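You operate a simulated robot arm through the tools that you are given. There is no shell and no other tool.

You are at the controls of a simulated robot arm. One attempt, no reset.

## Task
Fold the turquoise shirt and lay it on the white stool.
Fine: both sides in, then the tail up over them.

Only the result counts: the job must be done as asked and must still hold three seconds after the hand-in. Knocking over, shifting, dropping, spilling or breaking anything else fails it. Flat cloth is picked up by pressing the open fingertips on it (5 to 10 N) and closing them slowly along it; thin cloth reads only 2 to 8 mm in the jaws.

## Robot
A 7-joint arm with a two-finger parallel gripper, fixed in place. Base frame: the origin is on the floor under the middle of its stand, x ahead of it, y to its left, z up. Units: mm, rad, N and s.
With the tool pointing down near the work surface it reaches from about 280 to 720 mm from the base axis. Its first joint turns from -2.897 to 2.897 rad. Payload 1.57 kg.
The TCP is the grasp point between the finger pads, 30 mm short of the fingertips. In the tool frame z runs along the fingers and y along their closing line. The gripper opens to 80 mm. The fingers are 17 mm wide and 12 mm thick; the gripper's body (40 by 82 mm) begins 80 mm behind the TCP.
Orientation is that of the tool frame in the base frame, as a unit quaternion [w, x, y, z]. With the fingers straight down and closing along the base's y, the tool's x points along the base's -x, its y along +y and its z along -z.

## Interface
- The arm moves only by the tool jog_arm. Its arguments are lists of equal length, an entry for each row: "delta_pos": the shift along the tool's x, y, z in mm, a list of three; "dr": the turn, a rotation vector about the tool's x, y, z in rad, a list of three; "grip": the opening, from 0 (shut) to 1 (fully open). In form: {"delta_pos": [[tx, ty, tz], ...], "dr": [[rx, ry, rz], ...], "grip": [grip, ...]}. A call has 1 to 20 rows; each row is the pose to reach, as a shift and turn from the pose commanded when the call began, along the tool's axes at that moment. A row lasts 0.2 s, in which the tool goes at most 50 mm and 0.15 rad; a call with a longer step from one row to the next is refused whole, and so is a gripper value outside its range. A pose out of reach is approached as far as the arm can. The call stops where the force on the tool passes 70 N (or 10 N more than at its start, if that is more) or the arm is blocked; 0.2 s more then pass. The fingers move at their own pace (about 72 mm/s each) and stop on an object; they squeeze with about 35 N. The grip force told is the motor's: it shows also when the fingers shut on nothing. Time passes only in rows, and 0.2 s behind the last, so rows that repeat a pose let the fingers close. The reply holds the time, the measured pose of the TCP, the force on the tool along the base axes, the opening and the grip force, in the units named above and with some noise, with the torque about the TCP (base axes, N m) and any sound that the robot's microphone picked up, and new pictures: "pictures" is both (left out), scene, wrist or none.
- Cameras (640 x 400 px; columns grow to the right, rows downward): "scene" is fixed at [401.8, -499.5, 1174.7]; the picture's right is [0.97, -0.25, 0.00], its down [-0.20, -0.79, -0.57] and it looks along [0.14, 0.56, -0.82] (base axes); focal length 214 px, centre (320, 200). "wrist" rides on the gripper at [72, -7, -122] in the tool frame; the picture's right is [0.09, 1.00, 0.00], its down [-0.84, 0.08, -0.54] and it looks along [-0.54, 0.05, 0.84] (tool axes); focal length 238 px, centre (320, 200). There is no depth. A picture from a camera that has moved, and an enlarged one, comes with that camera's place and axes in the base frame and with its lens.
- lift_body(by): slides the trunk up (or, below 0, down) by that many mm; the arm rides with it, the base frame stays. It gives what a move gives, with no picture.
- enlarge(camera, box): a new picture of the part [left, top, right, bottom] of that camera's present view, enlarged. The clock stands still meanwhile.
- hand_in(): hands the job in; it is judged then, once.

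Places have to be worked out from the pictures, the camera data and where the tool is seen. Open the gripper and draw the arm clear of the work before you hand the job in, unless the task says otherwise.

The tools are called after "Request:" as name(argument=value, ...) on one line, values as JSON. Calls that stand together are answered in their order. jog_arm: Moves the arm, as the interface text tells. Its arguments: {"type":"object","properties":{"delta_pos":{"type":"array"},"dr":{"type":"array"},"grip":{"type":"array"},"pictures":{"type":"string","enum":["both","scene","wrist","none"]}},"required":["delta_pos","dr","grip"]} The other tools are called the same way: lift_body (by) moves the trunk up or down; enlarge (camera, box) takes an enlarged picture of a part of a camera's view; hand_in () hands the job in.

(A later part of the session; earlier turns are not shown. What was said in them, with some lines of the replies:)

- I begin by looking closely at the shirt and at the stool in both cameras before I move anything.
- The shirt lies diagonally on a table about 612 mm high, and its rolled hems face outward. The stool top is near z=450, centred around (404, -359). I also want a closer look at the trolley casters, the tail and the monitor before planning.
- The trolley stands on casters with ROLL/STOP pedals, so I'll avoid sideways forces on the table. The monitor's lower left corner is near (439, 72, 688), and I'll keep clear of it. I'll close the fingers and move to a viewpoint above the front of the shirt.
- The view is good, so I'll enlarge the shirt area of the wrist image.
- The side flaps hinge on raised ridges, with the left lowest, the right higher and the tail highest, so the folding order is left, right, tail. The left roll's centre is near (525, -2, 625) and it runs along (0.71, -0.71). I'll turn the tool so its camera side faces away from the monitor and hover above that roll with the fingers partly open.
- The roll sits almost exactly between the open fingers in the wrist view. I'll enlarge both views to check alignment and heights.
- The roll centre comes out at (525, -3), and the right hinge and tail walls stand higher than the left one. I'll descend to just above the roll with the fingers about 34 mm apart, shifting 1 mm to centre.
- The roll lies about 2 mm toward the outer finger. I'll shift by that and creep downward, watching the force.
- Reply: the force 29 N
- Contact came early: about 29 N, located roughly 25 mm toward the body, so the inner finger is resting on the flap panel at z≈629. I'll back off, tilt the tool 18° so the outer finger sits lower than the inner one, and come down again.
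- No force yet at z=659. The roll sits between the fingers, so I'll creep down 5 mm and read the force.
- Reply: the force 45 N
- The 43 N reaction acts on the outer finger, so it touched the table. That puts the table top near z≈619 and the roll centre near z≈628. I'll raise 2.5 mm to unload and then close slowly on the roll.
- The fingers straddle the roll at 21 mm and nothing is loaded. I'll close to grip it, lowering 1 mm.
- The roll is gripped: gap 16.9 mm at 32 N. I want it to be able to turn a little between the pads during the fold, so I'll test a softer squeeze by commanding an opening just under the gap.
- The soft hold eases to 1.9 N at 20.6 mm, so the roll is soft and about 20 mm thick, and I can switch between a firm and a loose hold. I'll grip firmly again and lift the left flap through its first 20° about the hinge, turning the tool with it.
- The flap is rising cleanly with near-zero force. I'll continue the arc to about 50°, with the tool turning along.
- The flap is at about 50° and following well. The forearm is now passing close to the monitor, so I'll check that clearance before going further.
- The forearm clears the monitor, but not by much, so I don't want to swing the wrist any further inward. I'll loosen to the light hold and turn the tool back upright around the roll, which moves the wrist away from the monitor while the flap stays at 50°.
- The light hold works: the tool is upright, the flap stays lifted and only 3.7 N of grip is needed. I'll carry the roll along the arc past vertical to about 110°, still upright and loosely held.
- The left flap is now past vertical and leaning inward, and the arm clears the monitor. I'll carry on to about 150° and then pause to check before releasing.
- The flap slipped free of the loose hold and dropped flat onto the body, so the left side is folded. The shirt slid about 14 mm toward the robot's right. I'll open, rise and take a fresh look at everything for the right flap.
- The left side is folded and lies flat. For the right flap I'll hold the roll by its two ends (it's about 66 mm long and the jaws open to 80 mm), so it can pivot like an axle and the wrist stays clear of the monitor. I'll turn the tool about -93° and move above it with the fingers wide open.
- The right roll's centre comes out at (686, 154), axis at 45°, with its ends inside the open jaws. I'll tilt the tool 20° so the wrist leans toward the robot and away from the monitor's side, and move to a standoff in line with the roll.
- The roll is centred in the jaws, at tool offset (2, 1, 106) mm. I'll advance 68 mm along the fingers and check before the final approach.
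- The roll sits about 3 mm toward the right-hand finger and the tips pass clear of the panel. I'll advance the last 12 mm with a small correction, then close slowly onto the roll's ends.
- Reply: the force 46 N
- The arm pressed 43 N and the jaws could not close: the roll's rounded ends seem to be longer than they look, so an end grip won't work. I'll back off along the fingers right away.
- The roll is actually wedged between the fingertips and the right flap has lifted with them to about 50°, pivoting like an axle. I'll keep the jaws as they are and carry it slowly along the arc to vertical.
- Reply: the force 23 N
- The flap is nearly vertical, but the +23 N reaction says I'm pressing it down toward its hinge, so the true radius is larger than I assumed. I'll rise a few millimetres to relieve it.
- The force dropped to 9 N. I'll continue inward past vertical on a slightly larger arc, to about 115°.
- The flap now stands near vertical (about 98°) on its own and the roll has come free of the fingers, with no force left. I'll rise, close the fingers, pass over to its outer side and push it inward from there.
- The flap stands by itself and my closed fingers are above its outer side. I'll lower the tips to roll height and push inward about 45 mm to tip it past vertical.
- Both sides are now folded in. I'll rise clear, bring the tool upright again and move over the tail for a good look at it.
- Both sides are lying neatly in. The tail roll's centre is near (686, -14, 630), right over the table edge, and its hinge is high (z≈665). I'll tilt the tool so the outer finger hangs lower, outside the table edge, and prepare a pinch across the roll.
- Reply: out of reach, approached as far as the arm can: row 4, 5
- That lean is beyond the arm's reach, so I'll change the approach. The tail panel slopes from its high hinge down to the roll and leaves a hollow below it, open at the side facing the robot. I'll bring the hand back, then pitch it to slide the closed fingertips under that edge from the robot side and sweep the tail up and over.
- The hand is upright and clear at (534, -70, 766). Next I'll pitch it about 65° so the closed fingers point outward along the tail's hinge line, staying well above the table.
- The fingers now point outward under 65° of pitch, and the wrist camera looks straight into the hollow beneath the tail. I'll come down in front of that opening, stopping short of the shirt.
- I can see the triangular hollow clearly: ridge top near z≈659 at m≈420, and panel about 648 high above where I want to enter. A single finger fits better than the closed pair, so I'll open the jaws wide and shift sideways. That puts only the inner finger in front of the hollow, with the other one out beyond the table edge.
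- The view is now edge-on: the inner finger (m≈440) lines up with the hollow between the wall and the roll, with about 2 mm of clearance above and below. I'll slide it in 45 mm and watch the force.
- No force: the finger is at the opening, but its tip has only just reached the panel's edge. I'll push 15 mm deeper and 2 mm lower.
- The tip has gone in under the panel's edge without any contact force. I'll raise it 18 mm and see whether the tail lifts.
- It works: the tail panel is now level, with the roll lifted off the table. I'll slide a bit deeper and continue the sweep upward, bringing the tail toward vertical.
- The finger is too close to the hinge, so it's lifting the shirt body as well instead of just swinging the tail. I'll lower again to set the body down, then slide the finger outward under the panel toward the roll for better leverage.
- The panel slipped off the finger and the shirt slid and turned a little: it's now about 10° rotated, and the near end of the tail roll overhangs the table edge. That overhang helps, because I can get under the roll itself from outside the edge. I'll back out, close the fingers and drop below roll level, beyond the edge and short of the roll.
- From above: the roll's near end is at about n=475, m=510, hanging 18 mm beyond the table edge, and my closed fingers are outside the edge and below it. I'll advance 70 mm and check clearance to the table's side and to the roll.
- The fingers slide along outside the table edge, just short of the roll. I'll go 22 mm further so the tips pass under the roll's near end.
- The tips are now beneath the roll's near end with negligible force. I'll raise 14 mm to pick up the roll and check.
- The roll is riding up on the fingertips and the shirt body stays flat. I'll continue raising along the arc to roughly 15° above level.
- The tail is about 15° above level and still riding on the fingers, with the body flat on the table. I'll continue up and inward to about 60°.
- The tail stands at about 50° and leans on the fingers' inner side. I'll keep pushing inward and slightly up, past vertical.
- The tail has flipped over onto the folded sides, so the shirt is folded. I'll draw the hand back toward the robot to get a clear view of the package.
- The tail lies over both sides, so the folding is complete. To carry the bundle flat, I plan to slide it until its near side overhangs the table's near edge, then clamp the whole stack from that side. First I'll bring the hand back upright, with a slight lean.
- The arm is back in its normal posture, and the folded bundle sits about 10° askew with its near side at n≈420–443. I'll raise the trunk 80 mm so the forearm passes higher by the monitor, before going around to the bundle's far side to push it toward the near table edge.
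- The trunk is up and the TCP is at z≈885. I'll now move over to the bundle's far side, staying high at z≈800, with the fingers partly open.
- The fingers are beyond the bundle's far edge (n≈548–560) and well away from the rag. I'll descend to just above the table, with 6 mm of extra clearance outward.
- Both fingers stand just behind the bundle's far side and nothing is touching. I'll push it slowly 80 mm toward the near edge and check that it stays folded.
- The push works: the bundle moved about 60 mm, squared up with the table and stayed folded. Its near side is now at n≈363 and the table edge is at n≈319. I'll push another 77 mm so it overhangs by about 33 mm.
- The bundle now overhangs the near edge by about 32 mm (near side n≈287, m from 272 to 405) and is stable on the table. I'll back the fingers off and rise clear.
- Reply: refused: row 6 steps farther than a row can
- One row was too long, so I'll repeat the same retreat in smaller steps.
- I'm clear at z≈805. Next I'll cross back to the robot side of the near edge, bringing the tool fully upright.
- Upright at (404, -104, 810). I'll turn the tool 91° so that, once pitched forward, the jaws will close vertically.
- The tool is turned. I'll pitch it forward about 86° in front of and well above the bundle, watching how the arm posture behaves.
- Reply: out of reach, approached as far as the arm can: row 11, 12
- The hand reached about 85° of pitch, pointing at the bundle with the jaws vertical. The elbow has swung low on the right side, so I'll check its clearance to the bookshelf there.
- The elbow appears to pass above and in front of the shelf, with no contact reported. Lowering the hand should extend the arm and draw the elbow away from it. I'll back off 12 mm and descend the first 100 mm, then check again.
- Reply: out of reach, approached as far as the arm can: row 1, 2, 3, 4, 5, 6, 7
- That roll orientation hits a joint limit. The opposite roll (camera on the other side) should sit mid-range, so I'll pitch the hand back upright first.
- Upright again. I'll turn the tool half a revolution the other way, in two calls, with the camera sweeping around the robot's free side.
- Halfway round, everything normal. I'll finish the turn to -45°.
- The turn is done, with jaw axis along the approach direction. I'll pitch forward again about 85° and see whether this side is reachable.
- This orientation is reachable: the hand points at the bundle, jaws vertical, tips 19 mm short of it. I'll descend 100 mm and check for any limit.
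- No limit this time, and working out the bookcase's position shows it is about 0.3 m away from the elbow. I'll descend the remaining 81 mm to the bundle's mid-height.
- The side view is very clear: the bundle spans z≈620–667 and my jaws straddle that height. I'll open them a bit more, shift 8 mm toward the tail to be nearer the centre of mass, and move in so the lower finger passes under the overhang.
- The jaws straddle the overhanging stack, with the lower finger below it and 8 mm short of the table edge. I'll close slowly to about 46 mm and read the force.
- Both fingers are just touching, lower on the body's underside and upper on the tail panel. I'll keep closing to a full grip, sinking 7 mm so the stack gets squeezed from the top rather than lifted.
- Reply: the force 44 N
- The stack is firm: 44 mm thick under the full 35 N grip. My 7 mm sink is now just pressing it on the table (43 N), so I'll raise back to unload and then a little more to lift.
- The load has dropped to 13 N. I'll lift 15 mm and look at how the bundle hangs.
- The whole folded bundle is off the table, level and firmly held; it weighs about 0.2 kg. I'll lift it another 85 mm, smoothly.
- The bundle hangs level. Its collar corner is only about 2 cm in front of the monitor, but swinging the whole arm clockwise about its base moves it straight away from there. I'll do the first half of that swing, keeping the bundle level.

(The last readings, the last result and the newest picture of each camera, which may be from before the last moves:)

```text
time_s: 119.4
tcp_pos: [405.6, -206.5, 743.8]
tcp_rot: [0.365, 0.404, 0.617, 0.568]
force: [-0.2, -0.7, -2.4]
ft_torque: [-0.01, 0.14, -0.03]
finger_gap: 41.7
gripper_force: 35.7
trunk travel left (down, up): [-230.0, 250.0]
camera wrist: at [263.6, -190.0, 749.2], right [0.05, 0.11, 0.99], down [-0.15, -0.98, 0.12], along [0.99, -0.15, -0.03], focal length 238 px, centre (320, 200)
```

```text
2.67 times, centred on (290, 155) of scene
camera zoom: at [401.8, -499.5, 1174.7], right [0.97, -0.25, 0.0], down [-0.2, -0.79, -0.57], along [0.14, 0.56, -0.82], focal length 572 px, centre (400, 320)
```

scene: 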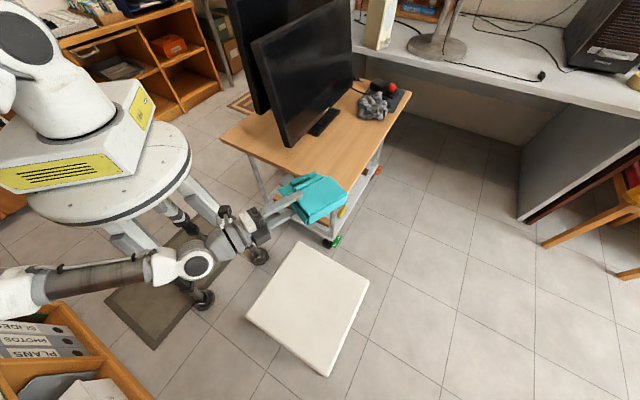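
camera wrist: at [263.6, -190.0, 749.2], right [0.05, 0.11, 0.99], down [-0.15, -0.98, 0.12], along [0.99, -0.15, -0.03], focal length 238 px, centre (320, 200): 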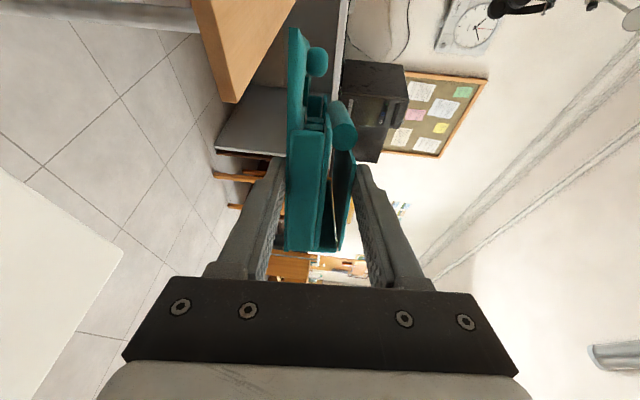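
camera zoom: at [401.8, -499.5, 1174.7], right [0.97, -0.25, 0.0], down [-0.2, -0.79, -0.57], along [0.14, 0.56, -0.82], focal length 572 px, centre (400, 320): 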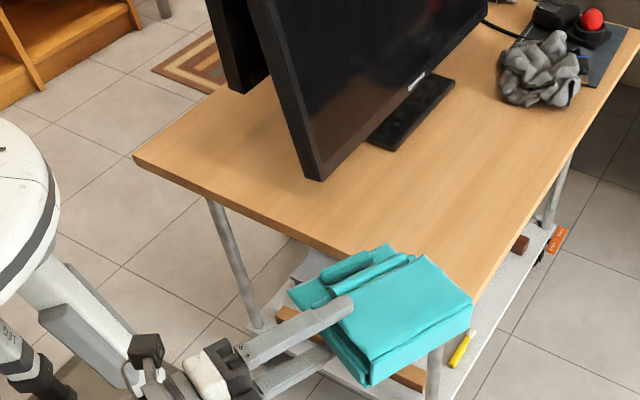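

The swing went smoothly and the bundle is still level and folded. I'll complete it, turning another 21° and moving out over the stool's centre at (405, -359), still at a safe height.

Request:
jog_arm(delta_pos=[[-7, -0.6, -7.2], [-19, -1.6, -19.5], [-33, -2.7, -33.8], [-47, -3.9, -48.1], [-61, -5, -62.4], [-75, -6.2, -76.7], [-89, -7.4, -91], [-103, -8.5, -105.4], [-116, -9.6, -118.7], [-126.9, -10.5, -129.9], [-126.9, -10.5, -129.9]], dr=[[-0.0002, -0.02, 0.0018], [-0.0005, -0.055, 0.0049], [-0.0008, -0.095, 0.0084], [-0.0012, -0.1355, 0.012], [-0.0015, -0.176, 0.0155], [-0.0019, -0.2165, 0.0191], [-0.0022, -0.257, 0.0227], [-0.0026, -0.2975, 0.0262], [-0.0029, -0.335, 0.0295], [-0.0032, -0.3661, 0.0323], [-0.0032, -0.3661, 0.0323]], grip=[0, 0, 0, 0, 0, 0, 0, 0, 0, 0, 0])

Request:
enlarge(camera="scene", box=[160, 150, 400, 380])

```text
time_s: 121.8
tcp_pos: [339.9, -376.1, 744.1]
tcp_rot: [0.464, 0.511, 0.532, 0.491]
force: [0.2, 0.5, -2.8]
ft_torque: [-0.01, 0.13, -0.01]
finger_gap: 41.8
gripper_force: 35.4
trunk travel left (down, up): [-230.0, 250.0]
camera wrist: at [214.0, -309.7, 748.3], right [0.08, 0.09, 0.99], down [-0.49, -0.86, 0.12], along [0.87, -0.5, -0.03], focal length 238 px, centre (320, 200)
```

scene: 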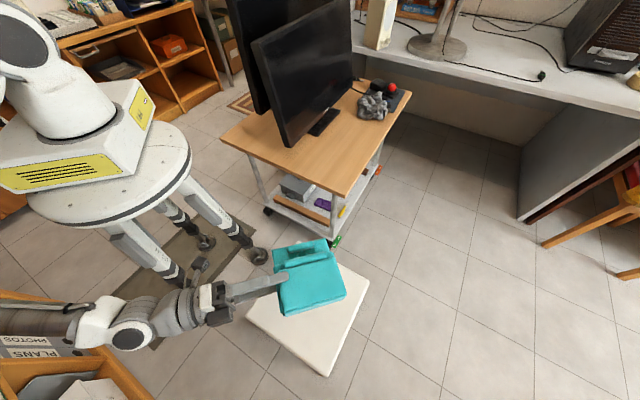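
wrist: 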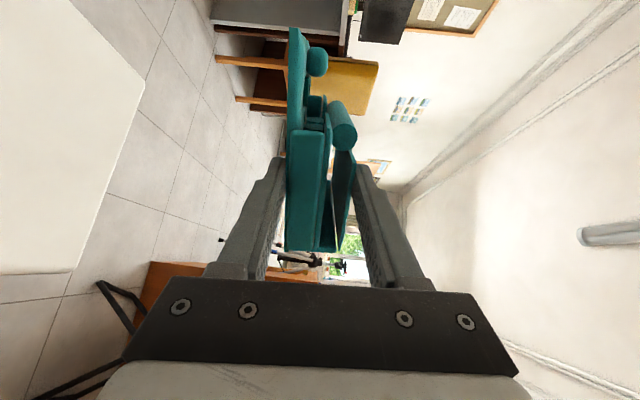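

```text
1.74 times, centred on (280, 265) of scene
camera zoom: at [401.8, -499.5, 1174.7], right [0.97, -0.25, 0.0], down [-0.2, -0.79, -0.57], along [0.14, 0.56, -0.82], focal length 373 px, centre (390, 87)
```

zoom: 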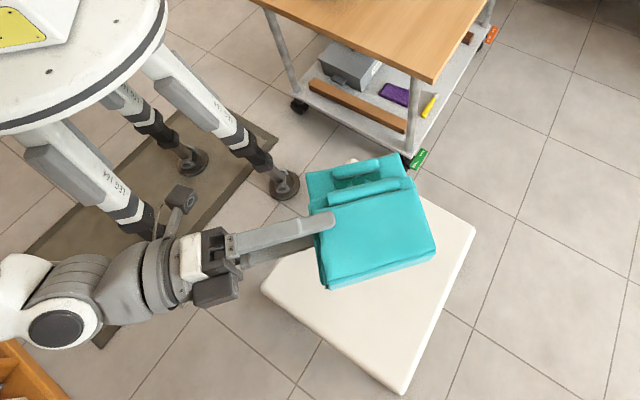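

The bundle is right over the stool, with its centre at about (407, -360), still held at 35 N. The bottom is some 270 mm above the stool top, so I'll lower the trunk by 200 mm, which carries everything straight down.

Request:
lift_body(by=-120)

Request:
enlarge(camera="scene", box=[0, 150, 400, 400])

```text
time_s: 123.3
tcp_pos: [341.0, -375.6, 623.0]
tcp_rot: [0.463, 0.511, 0.533, 0.491]
force: [-0.2, 0.1, -1.4]
ft_torque: [0.04, 0.15, -0.02]
finger_gap: 41.7
gripper_force: 35.5
trunk travel left (down, up): [-110.0, 370.0]
```

```text
1.60 times, centred on (200, 275) of scene
camera zoom: at [401.8, -499.5, 1174.7], right [0.97, -0.25, 0.0], down [-0.2, -0.79, -0.57], along [0.14, 0.56, -0.82], focal length 343 px, centre (512, 80)
```

zoom: 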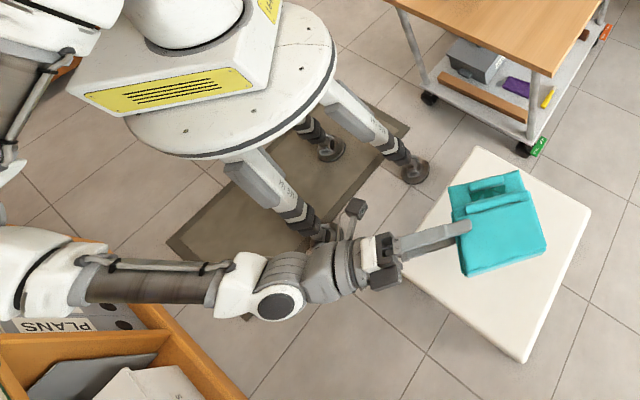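

All fine at z=623. I lowered 120 mm first as a precaution. I'll lower another 85 mm.

Request:
lift_body(by=-85)

Request:
enlarge(camera="scene", box=[200, 200, 400, 390])

Request:
enlarge(camera="wrist", box=[0, 0, 640, 400])

```text
time_s: 124.5
tcp_pos: [340.5, -374.5, 538.9]
tcp_rot: [0.463, 0.51, 0.533, 0.491]
force: [-0.1, 0.2, -1.6]
ft_torque: [-0.02, 0.15, 0.01]
finger_gap: 41.8
gripper_force: 35.4
trunk travel left (down, up): [-25.0, 455.0]
```

```text
2.11 times, centred on (300, 295) of scene
camera zoom: at [401.8, -499.5, 1174.7], right [0.97, -0.25, 0.0], down [-0.2, -0.79, -0.57], along [0.14, 0.56, -0.82], focal length 452 px, centre (362, 0)
```

zoom: 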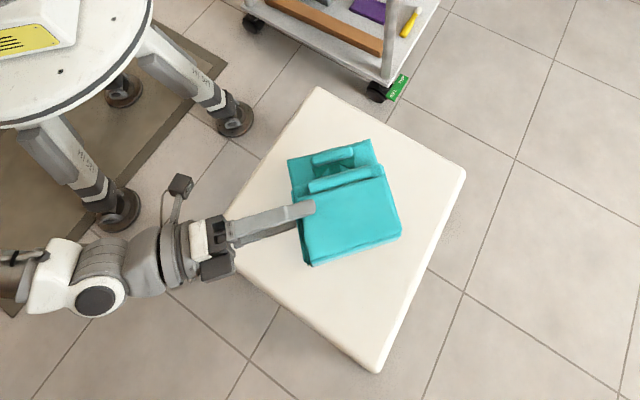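

```text
1.00 times, centred on (320, 200) of wrist (not enlarged: the box is as wide or as high as the picture)
camera zoom: at [214.0, -309.6, 543.4], right [0.08, 0.09, 0.99], down [-0.49, -0.86, 0.12], along [0.87, -0.5, -0.03], focal length 238 px, centre (320, 200)
```

zoom: 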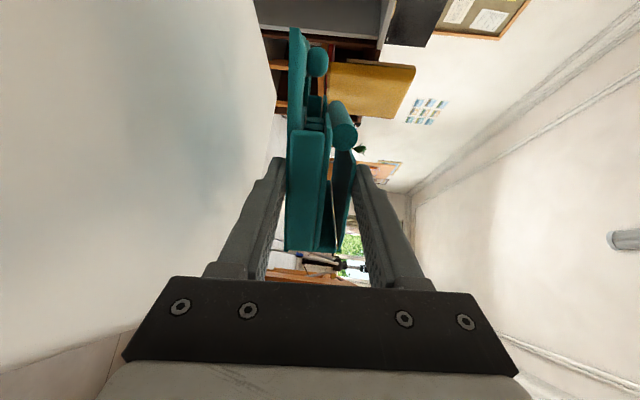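

The stool top works out at z≈448–452, and the bundle's bottom is now about 65 mm above it. I'll pitch the fingers down 10° so the far edge touches first and the gripper body stays clear, and lower to just above contact.

Request:
jog_arm(delta_pos=[[0, -3, 0.3], [0, -8, 0.7], [0, -14, 1.2], [0, -20, 1.8], [0, -26, 2.3], [0, -31, 2.7], [-0.3, -34, 3], [-0.3, -34, 3]], dr=[[0.02, 0, 0], [0.05, 0, 0], [0.08, 0, 0], [0.11, 0, 0], [0.14, 0, 0], [0.16, 0, 0], [0.175, 0, 0], [0.175, 0, 0]], grip=[0, 0, 0, 0, 0, 0, 0, 0])

Request:
enlarge(camera="scene", box=[220, 220, 380, 360])

```text
time_s: 126.3
tcp_pos: [340.1, -375.6, 505.2]
tcp_rot: [0.417, 0.548, 0.575, 0.443]
force: [-2.7, 0.1, 5.4]
ft_torque: [-0.39, -0.73, -0.01]
finger_gap: 42.0
gripper_force: 35.2
trunk travel left (down, up): [-25.0, 455.0]
camera wrist: at [216.6, -310.1, 531.2], right [0.25, 0.1, 0.96], down [-0.46, -0.86, 0.21], along [0.85, -0.49, -0.17], focal length 238 px, centre (320, 200)
```

scene: 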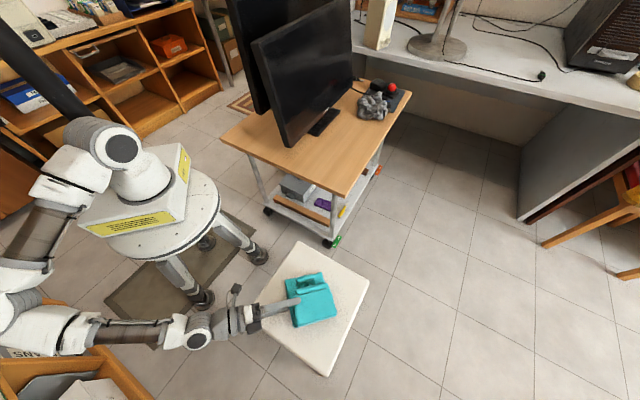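
wrist: 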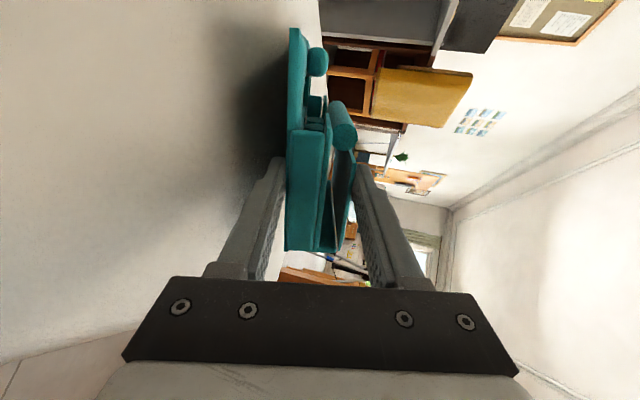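

```text
2.86 times, centred on (300, 290) of scene
camera zoom: at [401.8, -499.5, 1174.7], right [0.97, -0.25, 0.0], down [-0.2, -0.79, -0.57], along [0.14, 0.56, -0.82], focal length 613 px, centre (377, -57)
```

zoom: 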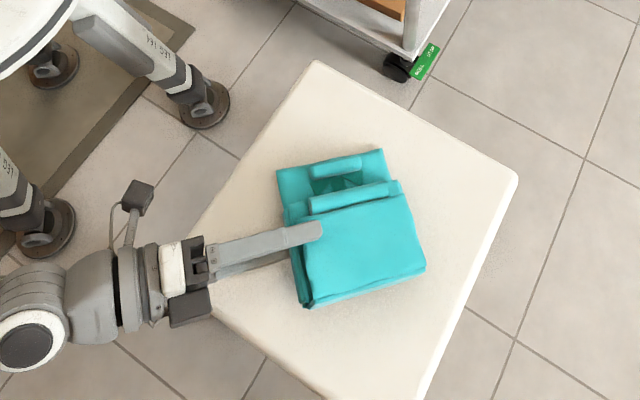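

The far edge is already resting on the stool (+5 N), which puts its top at about z≈462; the lower finger is some 3 mm above it. I'll open the jaws gradually while rising 6 mm, so the near side settles gently onto the lower finger at the stool surface.

Request:
jog_arm(delta_pos=[[0, 0, 0], [0, 0, 0], [0, 1.2, -0.3], [0, 2.4, -0.6], [0, 3.6, -1], [0, 4.8, -1.3], [0, 5.8, -1.6], [0, 5.8, -1.6]], dr=[[0, 0, 0], [0, 0, 0], [0, 0, 0], [0, 0, 0], [0, 0, 0], [0, 0, 0], [0, 0, 0], [0, 0, 0]], grip=[0.54, 0.56, 0.6, 0.64, 0.68, 0.72, 0.75, 0.75])

Request:
enlarge(camera="scene", box=[220, 220, 380, 360])

Request:
enlarge(camera="wrist", box=[180, 10, 460, 270])

```text
time_s: 128.1
tcp_pos: [340.6, -375.9, 510.0]
tcp_rot: [0.416, 0.549, 0.574, 0.443]
force: [-0.1, -0.3, -1.3]
ft_torque: [0.0, 0.01, -0.01]
finger_gap: 60.7
gripper_force: 0.5
trunk travel left (down, up): [-25.0, 455.0]
camera wrist: at [216.6, -310.2, 536.7], right [0.25, 0.1, 0.96], down [-0.46, -0.86, 0.21], along [0.85, -0.5, -0.18], focal length 238 px, centre (320, 200)
```

scene: 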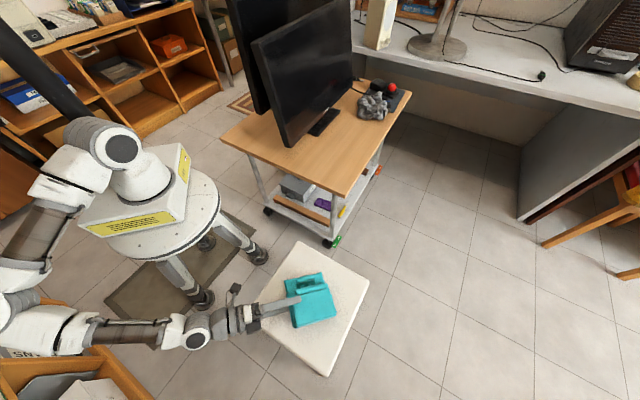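
wrist: 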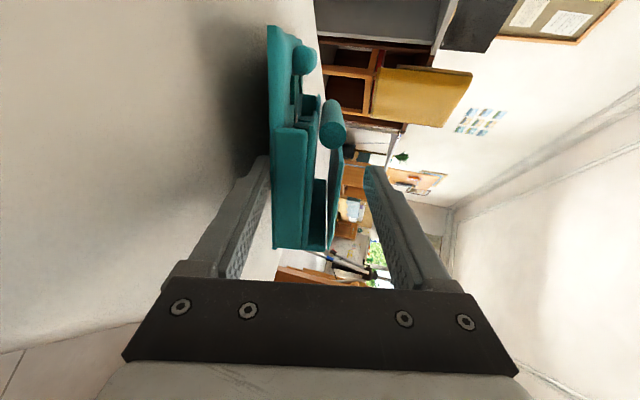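

```text
2.86 times, centred on (300, 290) of scene
camera zoom: at [401.8, -499.5, 1174.7], right [0.97, -0.25, 0.0], down [-0.2, -0.79, -0.57], along [0.14, 0.56, -0.82], focal length 613 px, centre (377, -57)
```

zoom: 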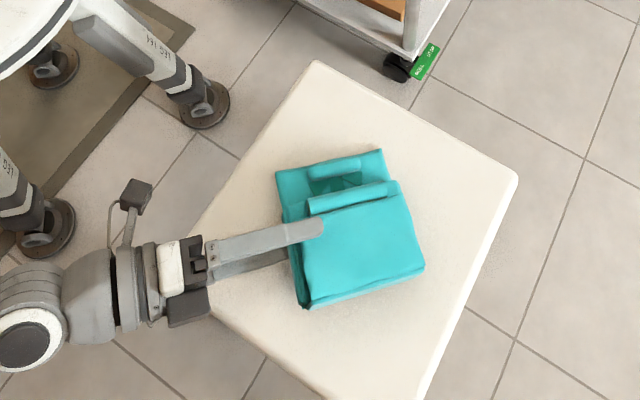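

```text
1.54 times, centred on (320, 140) of wrist
camera zoom: at [216.6, -310.2, 536.7], right [0.25, 0.1, 0.96], down [-0.46, -0.86, 0.21], along [0.85, -0.5, -0.18], focal length 367 px, centre (320, 292)
```

zoom: 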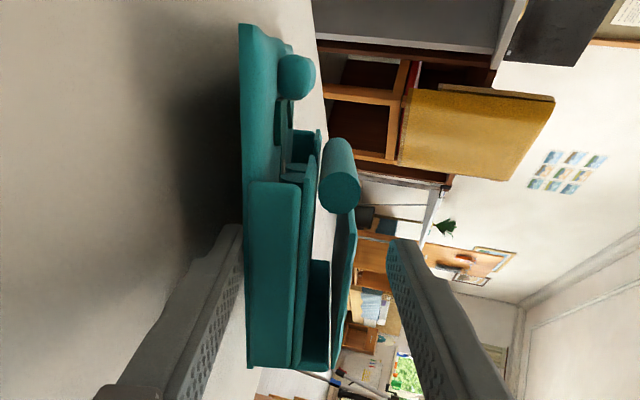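

The upper finger is clear of the bundle, which now rests on its far edge and the lower finger (about 1.3 N). I'll lower another 3 mm to bring that finger down to the stool surface.

Request:
jog_arm(delta_pos=[[0, -1.5, 0.4], [0, -2.9, 0.8], [0, -2.9, 0.8]], dr=[[0, 0, 0], [0, 0, 0], [0, 0, 0]], grip=[0.75, 0.75, 0.75], pictures="none")

```text
time_s: 128.9
tcp_pos: [339.6, -376.0, 506.7]
tcp_rot: [0.416, 0.549, 0.574, 0.443]
force: [0.1, 0.1, -0.8]
ft_torque: [-0.03, -0.01, 0.02]
finger_gap: 61.1
gripper_force: 0.0
trunk travel left (down, up): [-25.0, 455.0]
```

Still no contact with the stool, so I'll go another 3 mm down.

Request:
jog_arm(delta_pos=[[0, -1.5, 0.4], [0, -2.9, 0.8], [0, -2.9, 0.8]], dr=[[0, 0, 0], [0, 0, 0], [0, 0, 0]], grip=[0.75, 0.75, 0.75], pictures="none")

```text
time_s: 129.7
tcp_pos: [339.7, -374.1, 503.7]
tcp_rot: [0.417, 0.549, 0.572, 0.444]
force: [-1.0, -0.3, -0.8]
ft_torque: [-0.02, 0.02, 0.02]
finger_gap: 60.9
gripper_force: 0.1
trunk travel left (down, up): [-25.0, 455.0]
```

Still free. I'll take one more small step of 4 mm.

Request:
jog_arm(delta_pos=[[0, -2, 0.5], [0, -3.9, 1.05], [0, -3.9, 1.05]], dr=[[0, 0, 0], [0, 0, 0], [0, 0, 0]], grip=[0.75, 0.75, 0.75])

Request:
enlarge(camera="wrist", box=[180, 10, 460, 270])

```text
time_s: 130.5
tcp_pos: [338.5, -375.0, 499.3]
tcp_rot: [0.416, 0.549, 0.574, 0.443]
force: [-0.3, 0.6, -0.7]
ft_torque: [0.02, 0.0, 0.02]
finger_gap: 60.8
gripper_force: 0.1
trunk travel left (down, up): [-25.0, 455.0]
camera wrist: at [216.5, -309.6, 526.2], right [0.26, 0.1, 0.96], down [-0.46, -0.86, 0.21], along [0.85, -0.5, -0.18], focal length 238 px, centre (320, 200)
```

scene: 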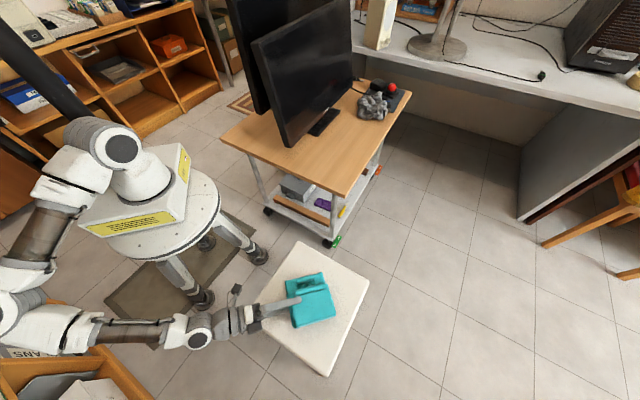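
wrist: 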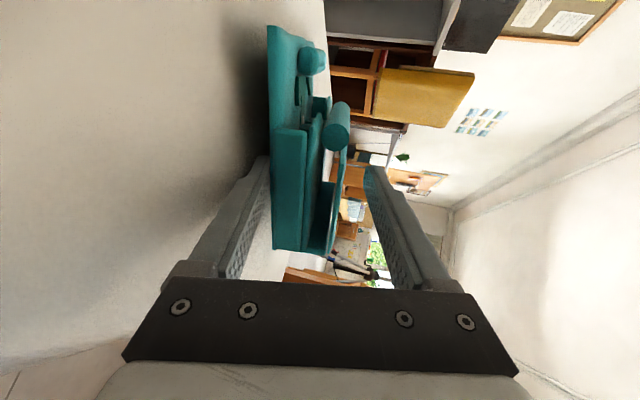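

```text
1.54 times, centred on (320, 140) of wrist
camera zoom: at [216.5, -309.6, 526.2], right [0.26, 0.1, 0.96], down [-0.46, -0.86, 0.21], along [0.85, -0.5, -0.18], focal length 367 px, centre (320, 292)
```

zoom: 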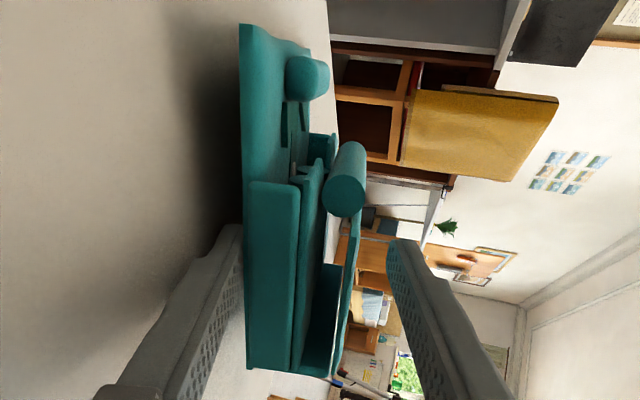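

The bundle is lying flatter as I lower, and the finger still isn't on the stool. I'll go 4 mm more.

Request:
jog_arm(delta_pos=[[0, -2, 0.5], [0, -3.9, 1.05], [0, -3.9, 1.05]], dr=[[0, 0, 0], [0, 0, 0], [0, 0, 0]], grip=[0.75, 0.75, 0.75], pictures="none")

```text
time_s: 131.3
tcp_pos: [339.6, -374.9, 495.9]
tcp_rot: [0.417, 0.549, 0.574, 0.442]
force: [-6.6, 2.6, 6.1]
ft_torque: [0.06, 0.15, 0.02]
finger_gap: 56.0
gripper_force: 0.1
trunk travel left (down, up): [-25.0, 455.0]
```

Now the lower finger rests on the stool (+6 N). I'll lift 1.5 mm to unload it and slide the fingers straight back out from under the bundle, slowly.

Request:
jog_arm(delta_pos=[[0, 1.45, -0.4], [0, 0.2, -5.2], [0, -1.1, -10], [0, -2.4, -14.9], [0, -3.7, -19.7], [0, -5, -24.5], [0, -6.3, -29.3], [0, -7.6, -34.2], [0, -7.6, -34.2]], dr=[[0, 0, 0], [0, 0, 0], [0, 0, 0], [0, 0, 0], [0, 0, 0], [0, 0, 0], [0, 0, 0], [0, 0, 0], [0, 0, 0]], grip=[0.75, 0.75, 0.75, 0.75, 0.75, 0.75, 0.75, 0.75, 0.75])

Request:
enlarge(camera="scene", box=[220, 220, 380, 360])

Request:
enlarge(camera="wrist", box=[180, 10, 460, 270])

```text
time_s: 133.3
tcp_pos: [305.9, -376.3, 497.6]
tcp_rot: [0.417, 0.549, 0.574, 0.443]
force: [3.5, 0.5, 2.8]
ft_torque: [0.0, -0.18, 0.03]
finger_gap: 57.5
gripper_force: 0.1
trunk travel left (down, up): [-25.0, 455.0]
camera wrist: at [181.5, -311.1, 523.3], right [0.25, 0.1, 0.96], down [-0.46, -0.86, 0.21], along [0.85, -0.5, -0.18], focal length 238 px, centre (320, 200)
```

scene: 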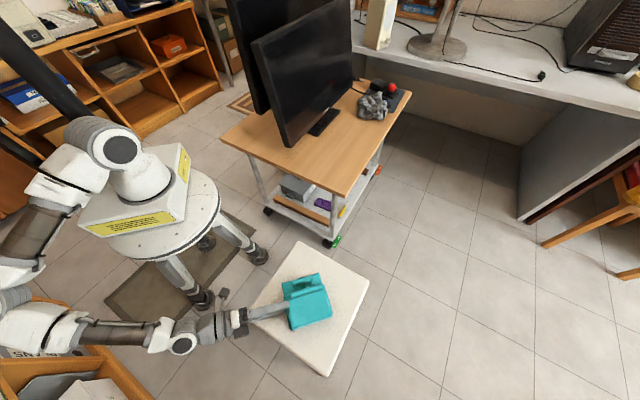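
wrist: 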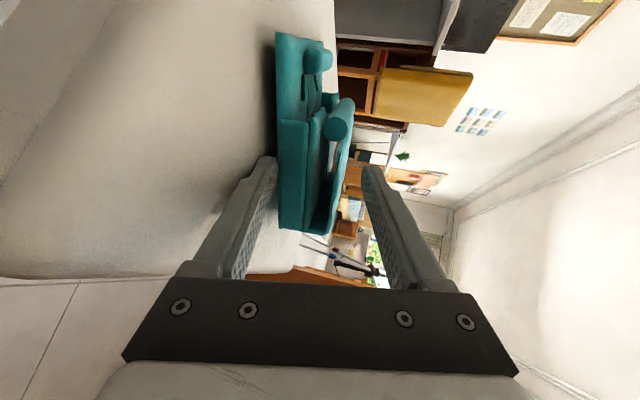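

```text
2.86 times, centred on (300, 290) of scene
camera zoom: at [401.8, -499.5, 1174.7], right [0.97, -0.25, 0.0], down [-0.2, -0.79, -0.57], along [0.14, 0.56, -0.82], focal length 613 px, centre (377, -57)
```

zoom: 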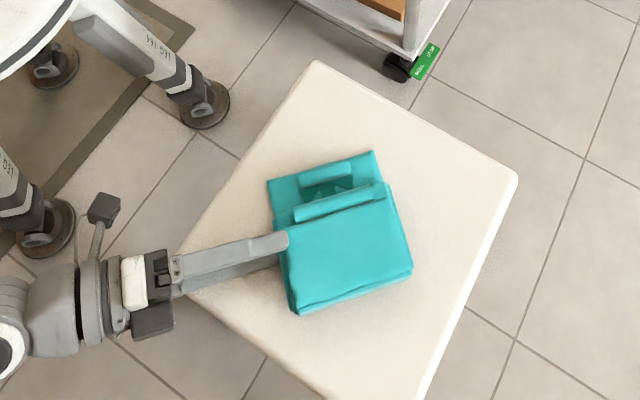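

```text
1.54 times, centred on (320, 140) of wrist
camera zoom: at [181.5, -311.1, 523.3], right [0.25, 0.1, 0.96], down [-0.46, -0.86, 0.21], along [0.85, -0.5, -0.18], focal length 367 px, centre (320, 292)
```

zoom: 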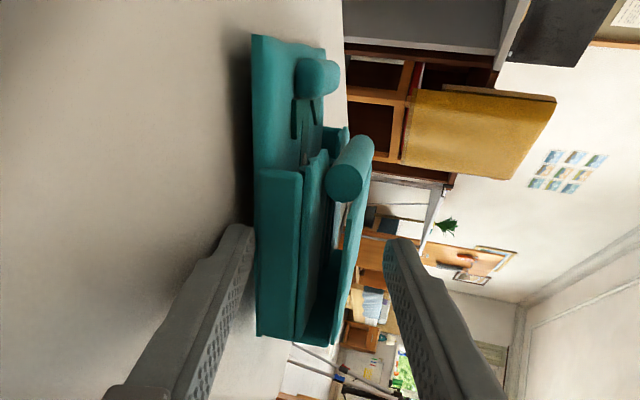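

The bundle moved back only about 1 cm while the finger slid out 34 mm. I'll continue withdrawing another 50 mm.

Request:
jog_arm(delta_pos=[[0, -1.3, -4.8], [0, -2.6, -9.7], [0, -3.9, -14.5], [0, -5.2, -19.3], [0, -6.5, -24.1], [0, -8, -29.5], [0, -9.5, -35], [0, -11.3, -41.5], [0, -13, -48.3], [0, -13, -48.3]], dr=[[0, 0, 0], [0, 0, 0], [0, 0, 0], [0, 0, 0], [0, 0, 0], [0, 0, 0], [0, 0, 0], [0, 0, 0], [0, 0, 0], [0, 0, 0]], grip=[0.75, 0.75, 0.75, 0.75, 0.75, 0.75, 0.75, 0.75, 0.75, 0.75])

Request:
enlarge(camera="scene", box=[220, 220, 380, 380])

Request:
enlarge(camera="wrist", box=[180, 10, 460, 270])

```text
time_s: 135.5
tcp_pos: [254.8, -378.8, 496.8]
tcp_rot: [0.417, 0.548, 0.574, 0.443]
force: [0.9, -1.3, 1.4]
ft_torque: [-0.04, -0.02, 0.0]
finger_gap: 59.3
gripper_force: 0.2
trunk travel left (down, up): [-25.0, 455.0]
camera wrist: at [131.1, -313.3, 524.2], right [0.26, 0.1, 0.96], down [-0.46, -0.86, 0.21], along [0.85, -0.5, -0.18], focal length 238 px, centre (320, 200)
```

scene: 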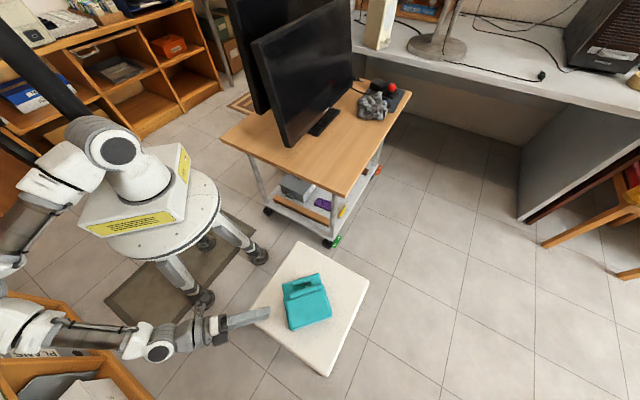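
wrist: 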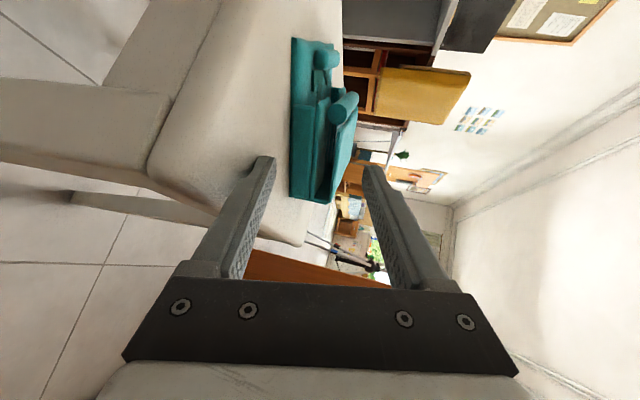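

```text
2.50 times, centred on (300, 300) of scene
camera zoom: at [401.8, -499.5, 1174.7], right [0.97, -0.25, 0.0], down [-0.2, -0.79, -0.57], along [0.14, 0.56, -0.82], focal length 536 px, centre (370, -50)
```

zoom: 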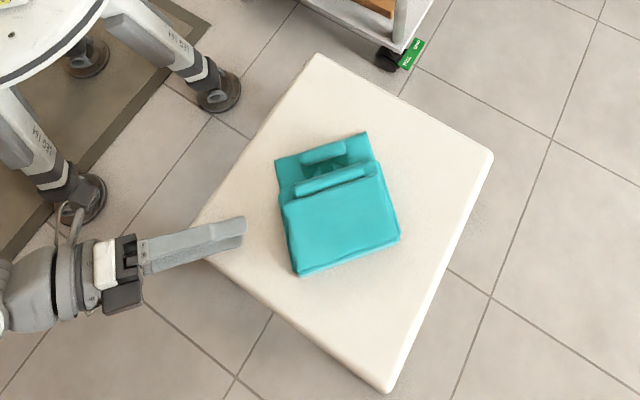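

```text
1.54 times, centred on (320, 140) of wrist
camera zoom: at [131.1, -313.3, 524.2], right [0.26, 0.1, 0.96], down [-0.46, -0.86, 0.21], along [0.85, -0.5, -0.18], focal length 367 px, centre (320, 292)
```

zoom: 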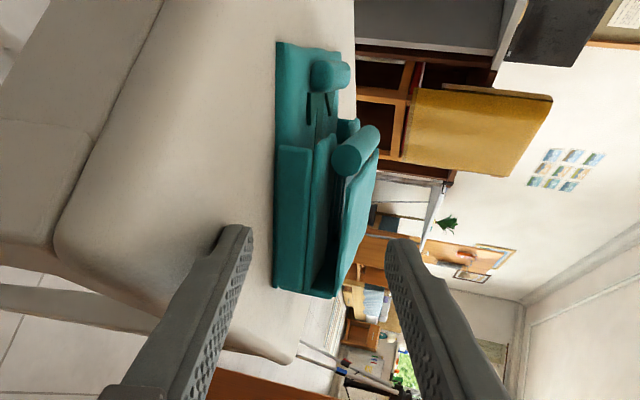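

The bundle lies flat and folded in the middle of the stool, and the stool has not moved. I'll raise the hand straight up and back, clear of the work.

Request:
jog_arm(delta_pos=[[0, 8, -5], [0, 20, -12], [0, 36, -20], [0, 54, -28], [0, 72, -36], [0, 90, -44], [0, 108, -52], [0, 125, -60], [0, 125, -60]], dr=[[0, 0, 0], [0, 0, 0], [0, 0, 0], [0, 0, 0], [0, 0, 0], [0, 0, 0], [0, 0, 0], [0, 0, 0], [0, 0, 0]], grip=[0.75, 0.8, 0.85, 0.9, 1, 1, 1, 1, 1])

Request:
enlarge(camera="scene", box=[240, 230, 380, 380])

Request:
enlarge(camera="scene", box=[210, 60, 420, 260])

Request:
enlarge(camera="scene", box=[270, 260, 350, 340])

```text
time_s: 137.5
tcp_pos: [230.2, -382.2, 633.6]
tcp_rot: [0.416, 0.549, 0.574, 0.443]
force: [-0.8, 1.6, -0.1]
ft_torque: [0.02, -0.03, -0.02]
finger_gap: 79.6
gripper_force: 0.1
trunk travel left (down, up): [-25.0, 455.0]
camera wrist: at [106.8, -316.1, 660.4], right [0.25, 0.1, 0.96], down [-0.46, -0.86, 0.21], along [0.85, -0.5, -0.17], focal length 238 px, centre (320, 200)
```

scene: 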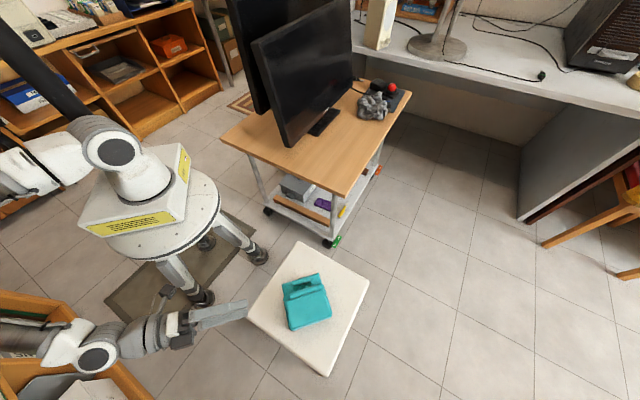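
wrist: 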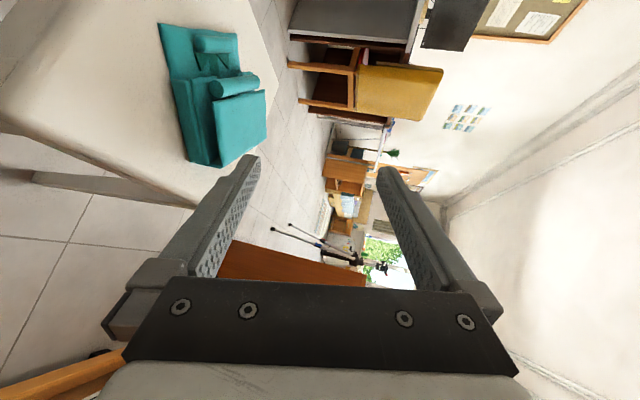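

```text
2.67 times, centred on (310, 305) of scene
camera zoom: at [401.8, -499.5, 1174.7], right [0.97, -0.25, 0.0], down [-0.2, -0.79, -0.57], along [0.14, 0.56, -0.82], focal length 572 px, centre (347, -80)
```

zoom: 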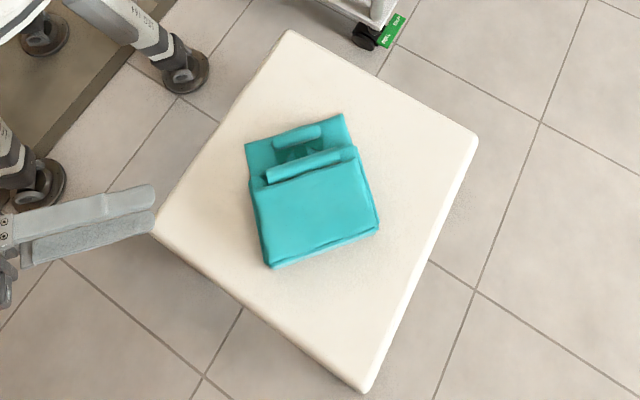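

```text
2.00 times, centred on (315, 160) of scene
camera zoom: at [401.8, -499.5, 1174.7], right [0.97, -0.25, 0.0], down [-0.2, -0.79, -0.57], along [0.14, 0.56, -0.82], focal length 429 px, centre (330, 280)
```

zoom: 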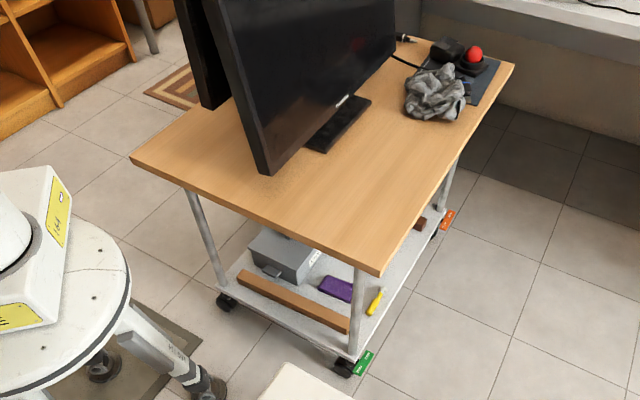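

```text
5.00 times, centred on (310, 300) of scene
camera zoom: at [401.8, -499.5, 1174.7], right [0.97, -0.25, 0.0], down [-0.2, -0.79, -0.57], along [0.14, 0.56, -0.82], focal length 1072 px, centre (370, -300)
```

zoom: 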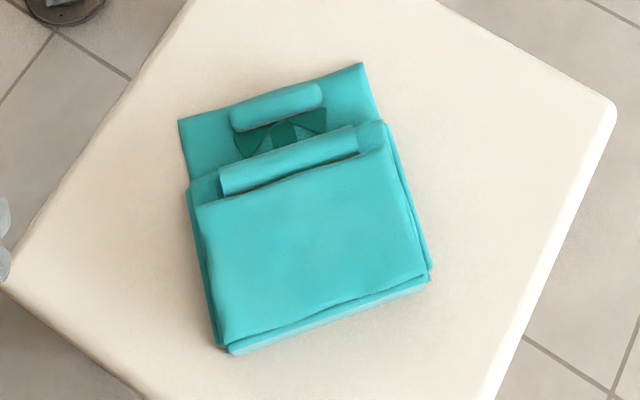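

The shirt is neatly folded on the stool, with sides in and tail over them. I'll re-take the same view as at the start to check that the trolley, monitor and other items haven't shifted.

Request:
enlarge(camera="scene", box=[200, 60, 440, 260])

Request:
enlarge(camera="scene", box=[310, 220, 360, 255])

Request:
enlarge(camera="scene", box=[200, 200, 420, 400])

```text
2.00 times, centred on (320, 160) of scene
camera zoom: at [401.8, -499.5, 1174.7], right [0.97, -0.25, 0.0], down [-0.2, -0.79, -0.57], along [0.14, 0.56, -0.82], focal length 429 px, centre (320, 280)
```

zoom: 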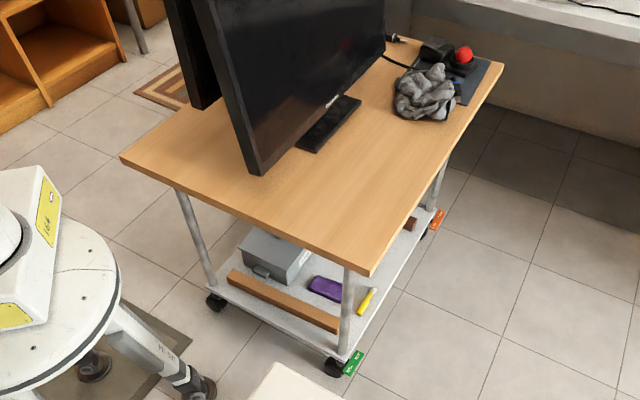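

```text
11.43 times, centred on (335, 238) of scene
camera zoom: at [401.8, -499.5, 1174.7], right [0.97, -0.25, 0.0], down [-0.2, -0.79, -0.57], along [0.14, 0.56, -0.82], focal length 2451 px, centre (149, -229)
```

zoom: 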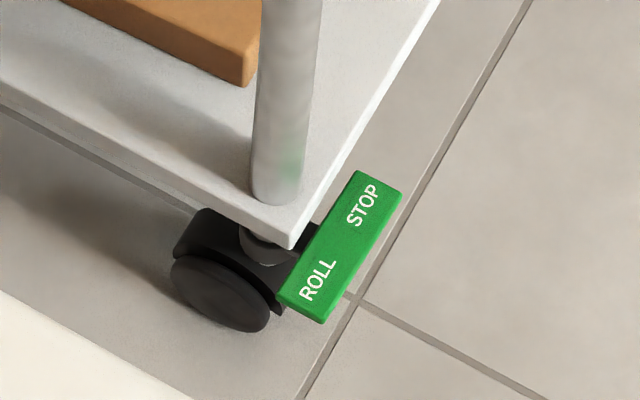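

```text
2.00 times, centred on (310, 300) of scene
camera zoom: at [401.8, -499.5, 1174.7], right [0.97, -0.25, 0.0], down [-0.2, -0.79, -0.57], along [0.14, 0.56, -0.82], focal length 429 px, centre (340, 0)
```

zoom: 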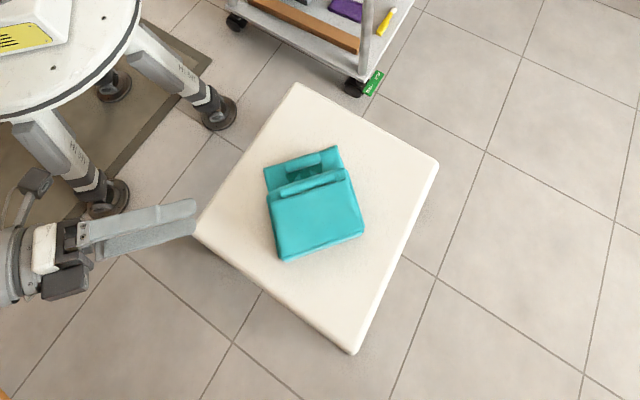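

The trolley, caster, monitor, lower-shelf items and stool all match their starting positions. I'll raise the trunk so the open gripper is well clear of the stool before handing in.

Request:
lift_body(by=120)

Request:
enlarge(camera="scene", box=[200, 200, 420, 400])

```text
time_s: 139.0
tcp_pos: [229.9, -382.3, 754.1]
tcp_rot: [0.416, 0.549, 0.574, 0.443]
force: [-1.2, -0.1, -0.2]
ft_torque: [-0.02, -0.01, -0.01]
finger_gap: 79.8
gripper_force: 0.0
trunk travel left (down, up): [-145.0, 335.0]
```

```text
2.00 times, centred on (310, 300) of scene
camera zoom: at [401.8, -499.5, 1174.7], right [0.97, -0.25, 0.0], down [-0.2, -0.79, -0.57], along [0.14, 0.56, -0.82], focal length 429 px, centre (340, 0)
```

zoom: 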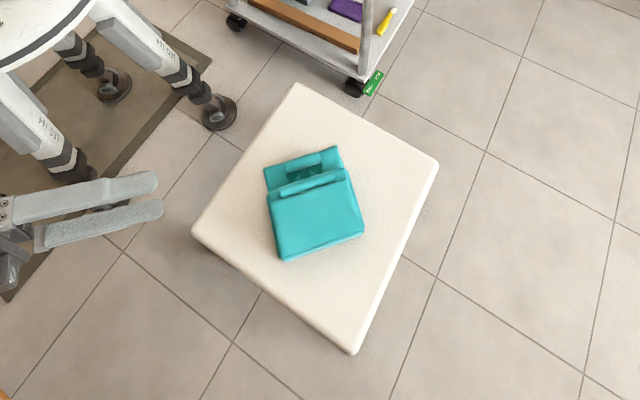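

The shirt rests folded and still on the white stool, with both sides in and the tail over them. The gripper is open and well clear, and nothing else has moved, so I'm handing in.

Request:
hand_in()

```text
The job is handed in.
```

The turquoise shirt is folded and lying flat near the middle of the white stool: both sides are in, and the tail is up over them. I've handed the job in; I haven't seen a verdict on it.

- **Other objects:** I compared final camera views with the ones from the start. The trolley, its caster, the monitor, the items on the lower shelf and the stool all look unmoved.
- **How it went:** The tail was out of reach for a direct grip, so I lifted it from below with the fingertips. To pick the bundle up level, I slid it to overhang the near table edge and clamped the whole stack from the side.
- **Gripper:** It is open and clear of the stool.
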